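You operate a simulated robot arm through the tools that you are given. There is no shell and no other tool. Be economical: measure what you need, move in short steps, check, and stop when the job is done.

Carry out the task below with a simulated robot arm. There is one attempt and no reset: what you move stays moved.

## Task
Pull the drying table drawer open.

Only the result counts: the job must be done as asked and must still hold three seconds after the hand-in. Knocking over, shifting, dropping, spilling or breaking anything else fails it.

## Robot
A 6-joint arm with a two-finger parallel gripper, fixed in place. Base frame: the origin is at the foot of the arm, x ahead of it, y to its left, z up. Readings come in mm, rad, newtons and seconds.
With the tool pointing down near the work surface it reaches from about 100 to 720 mm from the base axis. Its first joint turns from -1.152 to 1.152 rad. Payload 2.45 kg.
The tool frame sits at the grasp point between the pads (the TCP): z along the fingers, y along the line on which they close. The tips reach 24 mm beyond it. Largest opening 68 mm; finger width 17, thickness 10; the body of the gripper, 40 by 70 mm, starts 41 mm behind the TCP.
Orientation is that of the tool frame in the base frame, as [roll, pitch, yaw] about the fixed x, y, z axes, in that order (R = Rz(yaw) Ry(pitch) Rx(roll)). With the fingers straight down and closing along the base's y, the tool's x points along the base's -x, its y along +y and its z along -z.

## Interface
- The arm moves only by the tool play_rows. Its argument "targets" is a list of rows, each a list of 3 entries, a list of its own where there are three numbers: the shift along the base's x, y, z in cm, then the turn, a rotation vector about the base's x, y, z in rad, then the finger opening in cm, from 0 to 6.8. In form: [[[dx, dy, dz], [rx, ry, rz], fingers], ...]. A call has 1 to 20 rows; each row is the pose to reach, as a shift and turn from the pose commanded when the call began. A row lasts 0.2 s, in which the tool goes at most 50 mm and 0.15 rad; a call with a longer step from one row to the next is refused whole, and so is a gripper value outside its range. A pose out of reach is approached as far as the arm can. The call stops where the force on the tool passes 40 N (or 10 N more than at its start, if that is more) or the arm is blocked; 0.2 s more then pass. Each finger travels about 108 mm/s and halts on what it meets, pressing with about 20 N; the grip force reading is that of the motor and also rises with nothing between the fingers. The clock runs only during rows and for 0.2 s after the last one: add rows that repeat a pose to give the fingers time. It gives the time, the measured TCP pose, the force on the tool (base axes), the opening and the grip force at its end, in the units of the frame above (readings bear some noise).
- Cameras (640 x 400 px; columns grow to the right, rows downward): "scene" is fixed at [158.2, 416.8, 1449.2]; the picture's right is [-0.81, -0.58, 0.00], its down [-0.44, 0.62, -0.65] and it looks along [0.38, -0.53, -0.76] (base axes); focal length 367 px, centre (320, 200). "wrist" rides on the gripper at [-32, 0, -39] in the tool frame; the picture's right is [0.00, -1.00, 0.00], its down [0.97, 0.00, -0.24] and it looks along [0.24, 0.00, 0.97] (tool axes); focal length 218 px, centre (320, 200). There is no depth. A picture from a camera that has moved, and an enlarged one, comes with that camera's place and axes in the base frame and with its lens. The place of the scene camera against the robot may be out by one fixed shift of up to 12 mm in any direction.
- get_image(camera): a new picture of that camera. It takes no simulated time.
- close_up(camera, box): a new picture of the part [left, top, right, bottom] of that camera's present view, enlarged. It takes no simulated time.
- hand_in(): hands the job in; it is judged then, once.

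Work in short steps. Places have to be worked out from the pictures, the camera data and where the tool is seen: move nearer, look again, correct. Check each grasp and each placing, and mend what went wrong. You have 90 turns and 38 pictures in all, those below and enlarged ones among them. Open the gripper and draw the arm clear of the work before you hand the job in, unless the task says otherwise; then end with one line.

The tools are called after "Emit:" as name(argument=value, ...) on one line, values as JSON. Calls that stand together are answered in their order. play_rows: Moves the arm, as the interface text tells. Its arguments: {"type":"object","properties":{"targets":{"type":"array","items":{"type":"array"}}},"required":["targets"]} The other tools are called the same way: get_image (camera) takes a picture; close_up (camera, box) takes an enlarged picture of a part of a camera's view; hand_in () hands the job in.

At the start:

```text
clock: 0.0
position: [479.9, -75.7, 932.8]
ee_rot: [-3.14, 0.0, -3.141]
wrist_force: [0.3, 0.6, -0.4]
gripper_width: 67.8
grasp_force: 0.0
```

scene: 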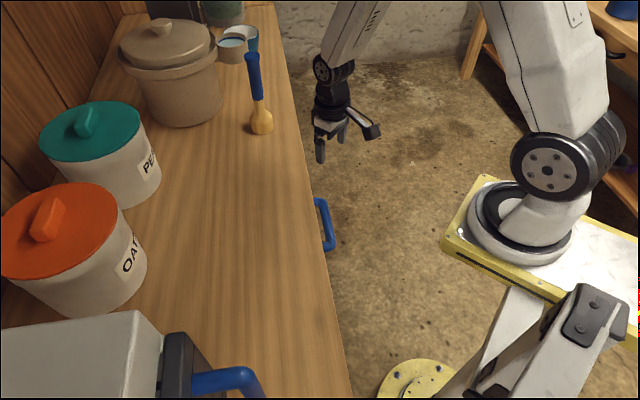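
wrist: 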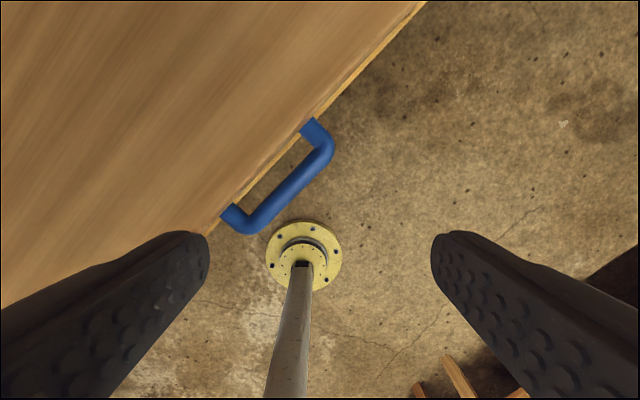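

The handle is a blue bar on the drawer front, roughly at (465, -40, 700), with its pull direction about (-0.64, -0.76). I'll take enlarged views to measure it more accurately.

Emit:
close_up(camera="scene", box=[260, 160, 388, 240])

Emit:
close_up(camera="wrist", box=[180, 80, 420, 230])

```text
5.00 times, centred on (324, 200) of scene
camera zoom: at [158.2, 416.8, 1449.2], right [-0.81, -0.58, 0.0], down [-0.44, 0.62, -0.65], along [0.38, -0.53, -0.76], focal length 1833 px, centre (300, 200)
```

zoom: 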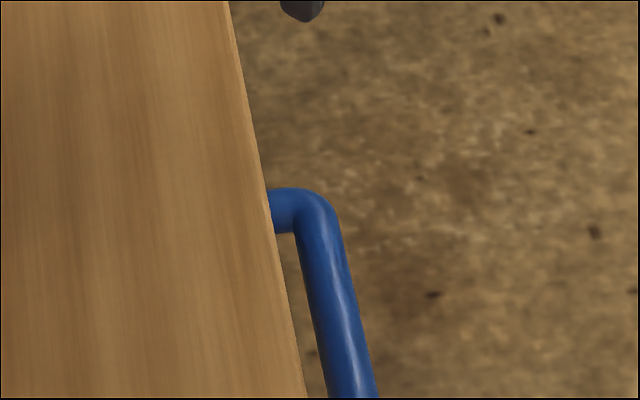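

```text
2.67 times, centred on (300, 155) of wrist
camera zoom: at [511.0, -76.8, 972.3], right [0.0, -1.0, 0.0], down [-0.97, 0.0, 0.24], along [-0.24, 0.0, -0.97], focal length 582 px, centre (373, 320)
```

zoom: 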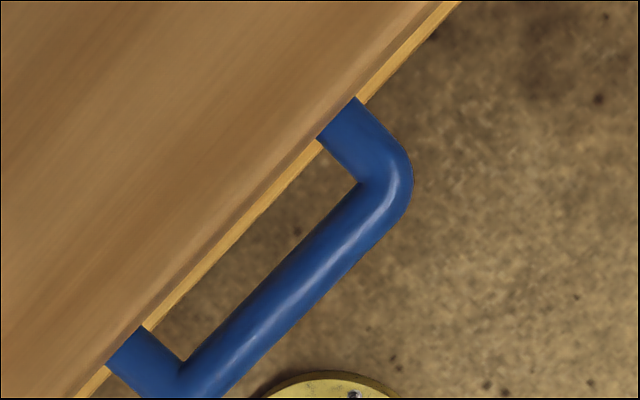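

The bar lies at about 40° to the base axes, just below the tabletop edge, with roughly a 25 mm gap behind it. I'll turn the gripper so the fingers close along the pull direction and come down partway, staying well above, for a second view.

Emit:
play_rows(targets=[[[-0.3, 0.5, -1.5], [0, 0, -0.12], 6.8], [[-0.6, 1.0, -3], [0, 0, -0.24], 6.8], [[-0.9, 1.7, -4.5], [0, 0, -0.36], 6.8], [[-1.2, 2.4, -6], [0, 0, -0.48], 6.8], [[-1.5, 3, -7], [0, 0, -0.6], 6.8], [[-1.5, 3.5, -8], [0, 0, -0.7], 6.8], [[-1.5, 3.5, -8], [0, 0, -0.7], 6.8]])

Emit:
get_image(camera="wrist")

Emit:
get_image(camera="scene")

```text
clock: 1.6
position: [465.0, -39.3, 852.7]
ee_rot: [-3.141, 0.0, 2.442]
wrist_force: [0.5, 0.5, 0.2]
gripper_width: 67.9
grasp_force: 0.1
```

```text
33 pictures are left
camera wrist: at [489.0, -62.5, 892.0], right [-0.64, -0.76, 0.0], down [-0.74, 0.63, 0.24], along [-0.18, 0.15, -0.97], focal length 218 px, centre (320, 200)
```

wrist: 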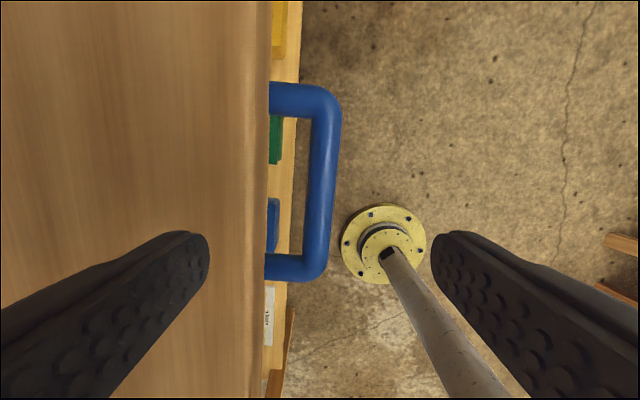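

```text
32 pictures are left
```

scene: 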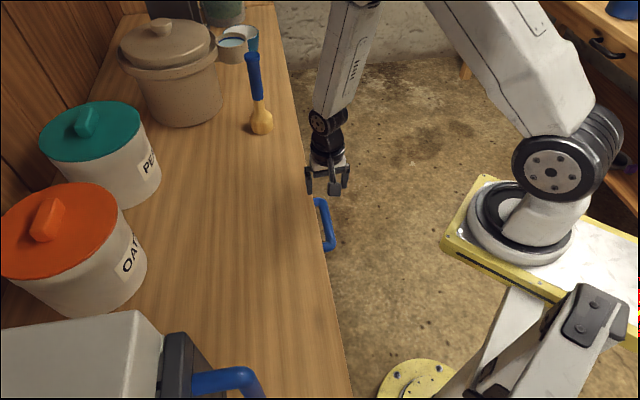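

Both views put the bar axis near (462, -35, 705) at 45°, so the pull direction is (-0.707, -0.707), with about 36 mm from bar to front edge. I'll correct the yaw, narrow the opening to 4 cm and come lower, above the bar, to check alignment.

Emit:
play_rows(targets=[[[-0.2, 0.1, 0], [0, 0, -0.085], 5], [[-0.5, 0.2, -1], [0, 0, -0.085], 4], [[-0.5, 0.2, -3], [0, 0, -0.085], 4], [[-0.5, 0.2, -5.5], [0, 0, -0.085], 4], [[-0.5, 0.2, -5.5], [0, 0, -0.085], 4]])

Emit:
get_image(camera="wrist")

Emit:
close_up(camera="scene", box=[260, 140, 420, 260])

```text
clock: 2.8
position: [458.6, -39.0, 796.2]
ee_rot: [-3.141, -0.001, 2.358]
wrist_force: [0.2, 0.1, -0.1]
gripper_width: 40.0
grasp_force: 0.0
```

```text
31 pictures are left
camera wrist: at [481.1, -63.6, 836.8], right [-0.71, -0.71, 0.0], down [-0.69, 0.69, 0.24], along [-0.17, 0.17, -0.97], focal length 218 px, centre (320, 200)
```

wrist: 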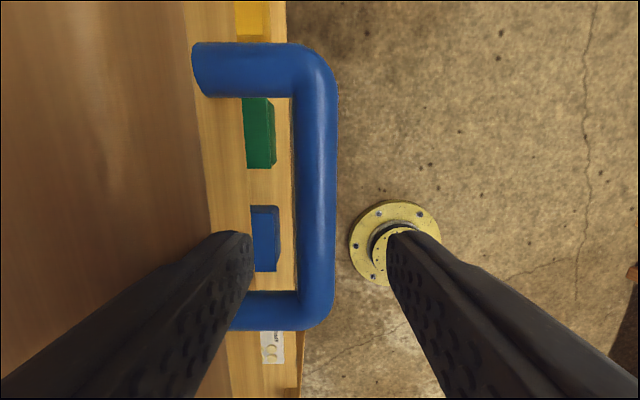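

```text
3.33 times, centred on (340, 200) of scene
camera zoom: at [158.2, 416.8, 1449.2], right [-0.81, -0.58, 0.0], down [-0.44, 0.62, -0.65], along [0.38, -0.53, -0.76], focal length 1222 px, centre (253, 200)
```

zoom: 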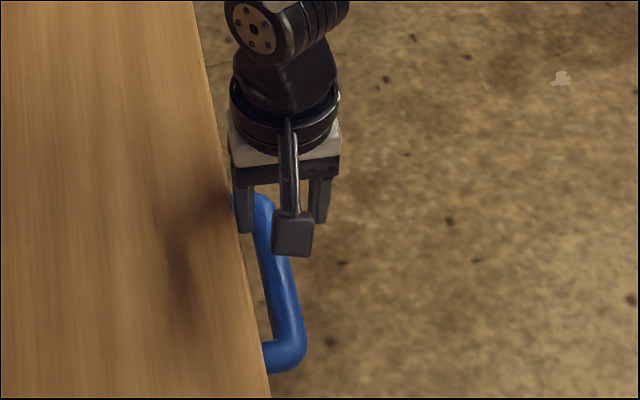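

The bar is centred between the fingers, about 2 mm inside the TCP and at z≈715. The tabletop edge sits higher (≈770) and about 32 mm inward, so I'll shift 6 mm outward to keep the gripper body clear, then descend partway and check.

Emit:
play_rows(targets=[[[-0.42, -0.42, 0], [0, 0, 0], 4.8], [[-0.42, -0.42, -1.5], [0, 0, 0], 4.8], [[-0.42, -0.42, -3.2], [0, 0, 0], 4.8], [[-0.42, -0.42, -3.2], [0, 0, 0], 4.8]])

Emit:
get_image(camera="wrist")

Emit:
close_up(camera="scene", box=[260, 140, 420, 260])

```text
clock: 3.8
position: [455.8, -42.5, 765.3]
ee_rot: [3.141, -0.001, 2.357]
wrist_force: [0.4, -0.2, -0.1]
gripper_width: 48.0
grasp_force: 0.1
```

```text
29 pictures are left
camera wrist: at [477.8, -67.2, 805.6], right [-0.71, -0.71, 0.0], down [-0.69, 0.69, 0.24], along [-0.17, 0.17, -0.97], focal length 218 px, centre (320, 200)
```

wrist: 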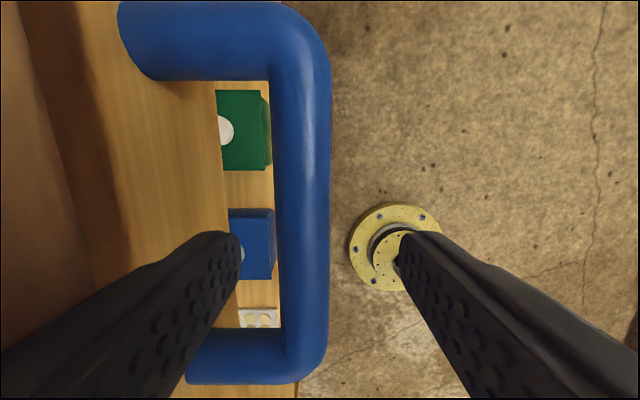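

```text
3.33 times, centred on (340, 200) of scene
camera zoom: at [158.2, 416.8, 1449.2], right [-0.81, -0.58, 0.0], down [-0.44, 0.62, -0.65], along [0.38, -0.53, -0.76], focal length 1222 px, centre (253, 200)
```

zoom: 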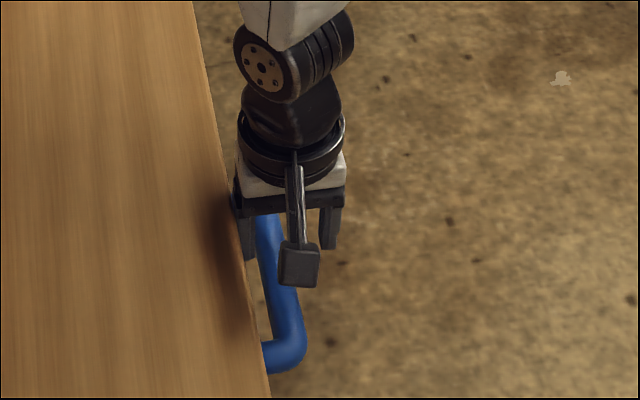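

The bar is now 7 mm inside the TCP with its axis at z≈716. Projecting the gripper body into the scene shows it would just graze the tabletop edge, so I'll move 5 mm further outward with the opening at 5.2 cm and descend only to z≈728, where the inner finger still hooks the bar.

Emit:
play_rows(targets=[[[-0.35, -0.35, 0], [0, 0, 0], 5.2], [[-0.35, -0.35, -1], [0, 0, 0], 5.2], [[-0.35, -0.35, -2], [0, 0, 0], 5.2], [[-0.35, -0.35, -2.8], [0, 0, 0], 5.2], [[-0.35, -0.35, -3.7], [0, 0, 0], 5.2], [[-0.35, -0.35, -3.7], [0, 0, 0], 5.2]])

Emit:
get_image(camera="wrist")

Emit:
close_up(camera="scene", box=[260, 140, 420, 260])

```text
clock: 5.2
position: [451.0, -46.1, 729.6]
ee_rot: [-3.141, -0.001, 2.358]
wrist_force: [-0.4, 0.2, 0.1]
gripper_width: 51.8
grasp_force: 0.0
```

```text
27 pictures are left
camera wrist: at [473.7, -70.7, 768.2], right [-0.71, -0.71, 0.0], down [-0.69, 0.69, 0.24], along [-0.17, 0.17, -0.97], focal length 218 px, centre (320, 200)
```

wrist: 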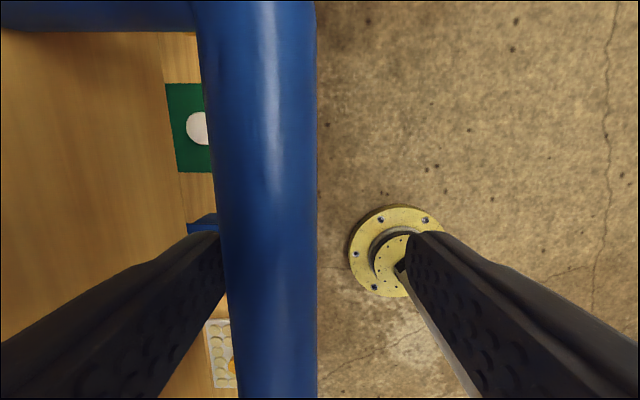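

```text
3.33 times, centred on (340, 200) of scene
camera zoom: at [158.2, 416.8, 1449.2], right [-0.81, -0.58, 0.0], down [-0.44, 0.62, -0.65], along [0.38, -0.53, -0.76], focal length 1222 px, centre (253, 200)
```

zoom: 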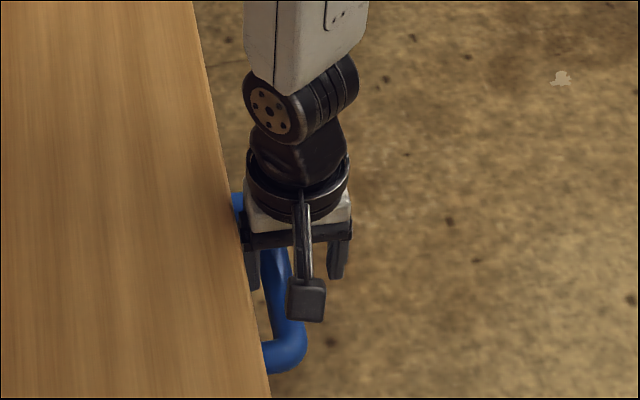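

The fingers straddle the bar with no contact force. I'll move outward to touch the bar with the inner finger, lower slightly for a deeper hook, then pull slowly along (-0.707, -0.707).

Emit:
play_rows(targets=[[[-0.2, -0.2, 0], [0, 0, 0], 5.2], [[-0.4, -0.4, -0.4], [0, 0, 0], 5.2], [[-0.7, -0.7, -0.7], [0, 0, 0], 5.2], [[-1.1, -1.1, -0.7], [0, 0, 0], 5.2], [[-1.6, -1.6, -0.7], [0, 0, 0], 5.2], [[-2.1, -2.1, -0.7], [0, 0, 0], 5.2], [[-2.7, -2.7, -0.7], [0, 0, 0], 5.2], [[-3.3, -3.3, -0.7], [0, 0, 0], 5.2], [[-3.9, -3.9, -0.7], [0, 0, 0], 5.2], [[-4.5, -4.5, -0.7], [0, 0, 0], 5.2]])

Emit:
get_image(camera="scene")

```text
clock: 7.4
position: [405.8, -90.3, 722.0]
ee_rot: [3.142, 0.001, 2.359]
wrist_force: [0.6, 1.3, -0.3]
gripper_width: 52.7
grasp_force: 0.7
```

```text
25 pictures are left
```

scene: 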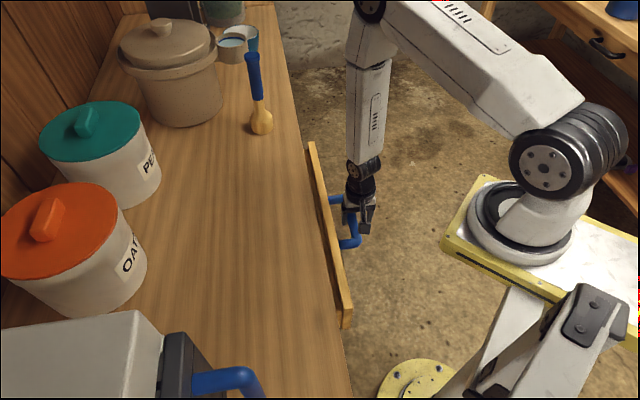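

The drawer is following with little force (about 50 mm out so far). I'll keep pulling at the same slow pace.

Emit:
play_rows(targets=[[[-0.6, -0.6, 0], [0, 0, 0], 5.2], [[-1.2, -1.2, 0], [0, 0, 0], 5.2], [[-1.8, -1.8, 0], [0, 0, 0], 5.2], [[-2.4, -2.4, 0], [0, 0, 0], 5.2], [[-3.0, -3.0, 0], [0, 0, 0], 5.2], [[-3.6, -3.6, 0], [0, 0, 0], 5.2], [[-4.2, -4.2, 0], [0, 0, 0], 5.2], [[-4.8, -4.8, 0], [0, 0, 0], 5.2], [[-5.4, -5.4, 0], [0, 0, 0], 5.2], [[-6.0, -6.0, 0], [0, 0, 0], 5.2], [[-6.6, -6.6, 0], [0, 0, 0], 5.2], [[-7.2, -7.2, 0], [0, 0, 0], 5.2]])

Emit:
get_image(camera="scene")

```text
clock: 10.0
position: [335.4, -163.5, 722.7]
ee_rot: [3.141, 0.0, 2.358]
wrist_force: [0.7, 0.3, 0.4]
gripper_width: 52.9
grasp_force: 0.9
```

```text
24 pictures are left
```

scene: 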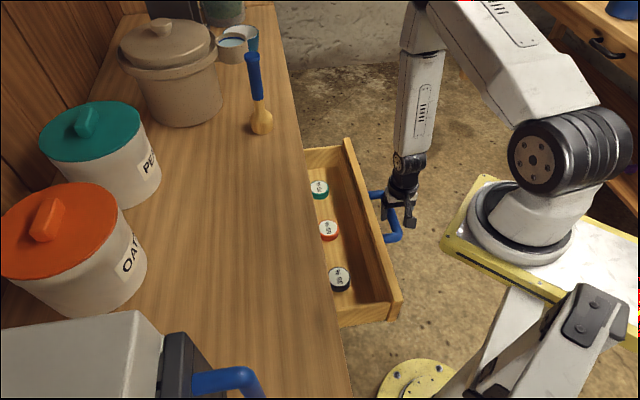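

The drawer is now about 150 mm open and its contents are undisturbed. I'll pull on gently to find its stop.

Emit:
play_rows(targets=[[[-0.5, -0.5, 0], [0, 0, 0], 5.2], [[-1.0, -1.0, 0], [0, 0, 0], 5.2], [[-1.5, -1.5, 0], [0, 0, 0], 5.2], [[-2.0, -2.0, 0], [0, 0, 0], 5.2], [[-2.5, -2.5, 0], [0, 0, 0], 5.2], [[-3.0, -3.0, 0], [0, 0, 0], 5.2], [[-3.5, -3.5, 0], [0, 0, 0], 5.2], [[-4.0, -4.0, 0], [0, 0, 0], 5.2], [[-4.5, -4.5, 0], [0, 0, 0], 5.2], [[-5.0, -5.0, 0], [0, 0, 0], 5.2]])

Emit:
get_image(camera="scene")

```text
clock: 12.2
position: [283.6, -212.6, 722.6]
ee_rot: [3.14, 0.001, 2.358]
wrist_force: [1.1, 1.2, 0.0]
gripper_width: 52.8
grasp_force: 0.7
```

```text
23 pictures are left
```

scene: 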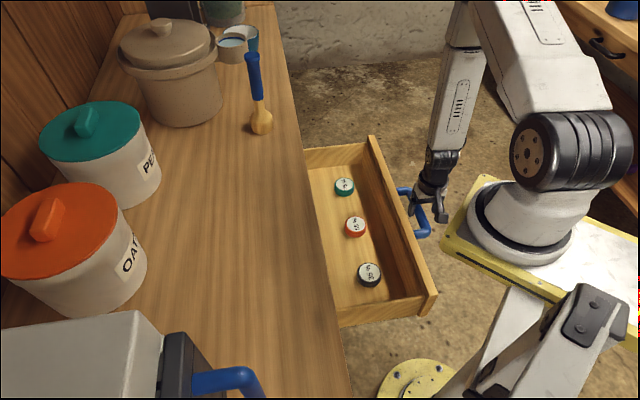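

It is about 225 mm open with no stop yet. I'll pull a little further, slowly, watching the force.

Emit:
play_rows(targets=[[[-0.4, -0.4, 0], [0, 0, 0], 5.2], [[-0.8, -0.8, 0], [0, 0, 0], 5.2], [[-1.2, -1.2, 0], [0, 0, 0], 5.2], [[-1.6, -1.6, 0], [0, 0, 0], 5.2], [[-2.0, -2.0, 0], [0, 0, 0], 5.2], [[-2.4, -2.4, 0], [0, 0, 0], 5.2], [[-2.8, -2.8, 0], [0, 0, 0], 5.2], [[-3.2, -3.2, 0], [0, 0, 0], 5.2]])

Emit:
get_image(camera="scene")

```text
clock: 14.0
position: [252.6, -246.0, 720.3]
ee_rot: [-3.141, -0.001, 2.358]
wrist_force: [0.8, 0.7, 1.0]
gripper_width: 52.9
grasp_force: 0.2
```

```text
22 pictures are left
```

scene: 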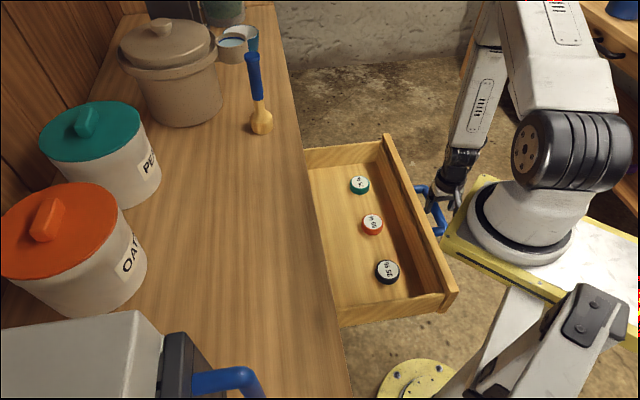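

The drawer is about 270 mm open and the arm is nearing its own pedestal, so this is enough. I'll back the finger 8 mm off the bar (still inside the gap), then lift straight up.

Emit:
play_rows(targets=[[[0.3, 0.3, 0], [0, 0, 0], 5.2], [[0.6, 0.6, 0], [0, 0, 0], 5.6], [[0.6, 0.6, 1], [0, 0, 0], 5.6], [[0.6, 0.6, 3], [0, 0, 0], 5.6], [[0.6, 0.6, 6], [0, 0, 0], 5.6], [[0.6, 0.6, 10], [0, 0, 0], 6.5], [[0.6, 0.6, 14], [0, 0, 0], 6.5], [[0.6, 0.6, 17], [0, 0, 0], 6.5], [[0.6, 0.6, 17], [0, 0, 0], 6.5]])

Emit:
get_image(camera="scene")

```text
clock: 16.0
position: [257.9, -239.8, 890.9]
ee_rot: [-3.141, 0.001, 2.357]
wrist_force: [0.1, -0.5, -0.3]
gripper_width: 65.0
grasp_force: 0.1
```

```text
21 pictures are left
```

scene: 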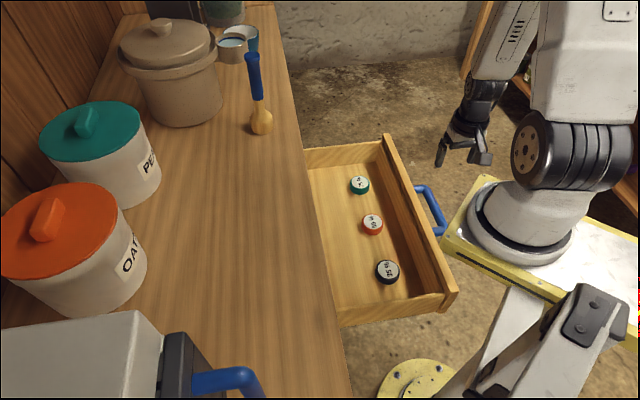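

The drawer is staying open at the same place, the gripper is open and clear above it, and nothing else has moved. I'm handing in.

Emit:
hand_in()

```text
The job is handed in.
```

The drying table drawer is pulled open by about 270 mm, though I never reached its end stop; the gripper is open, the arm is clear above it, and nothing else visibly moved.
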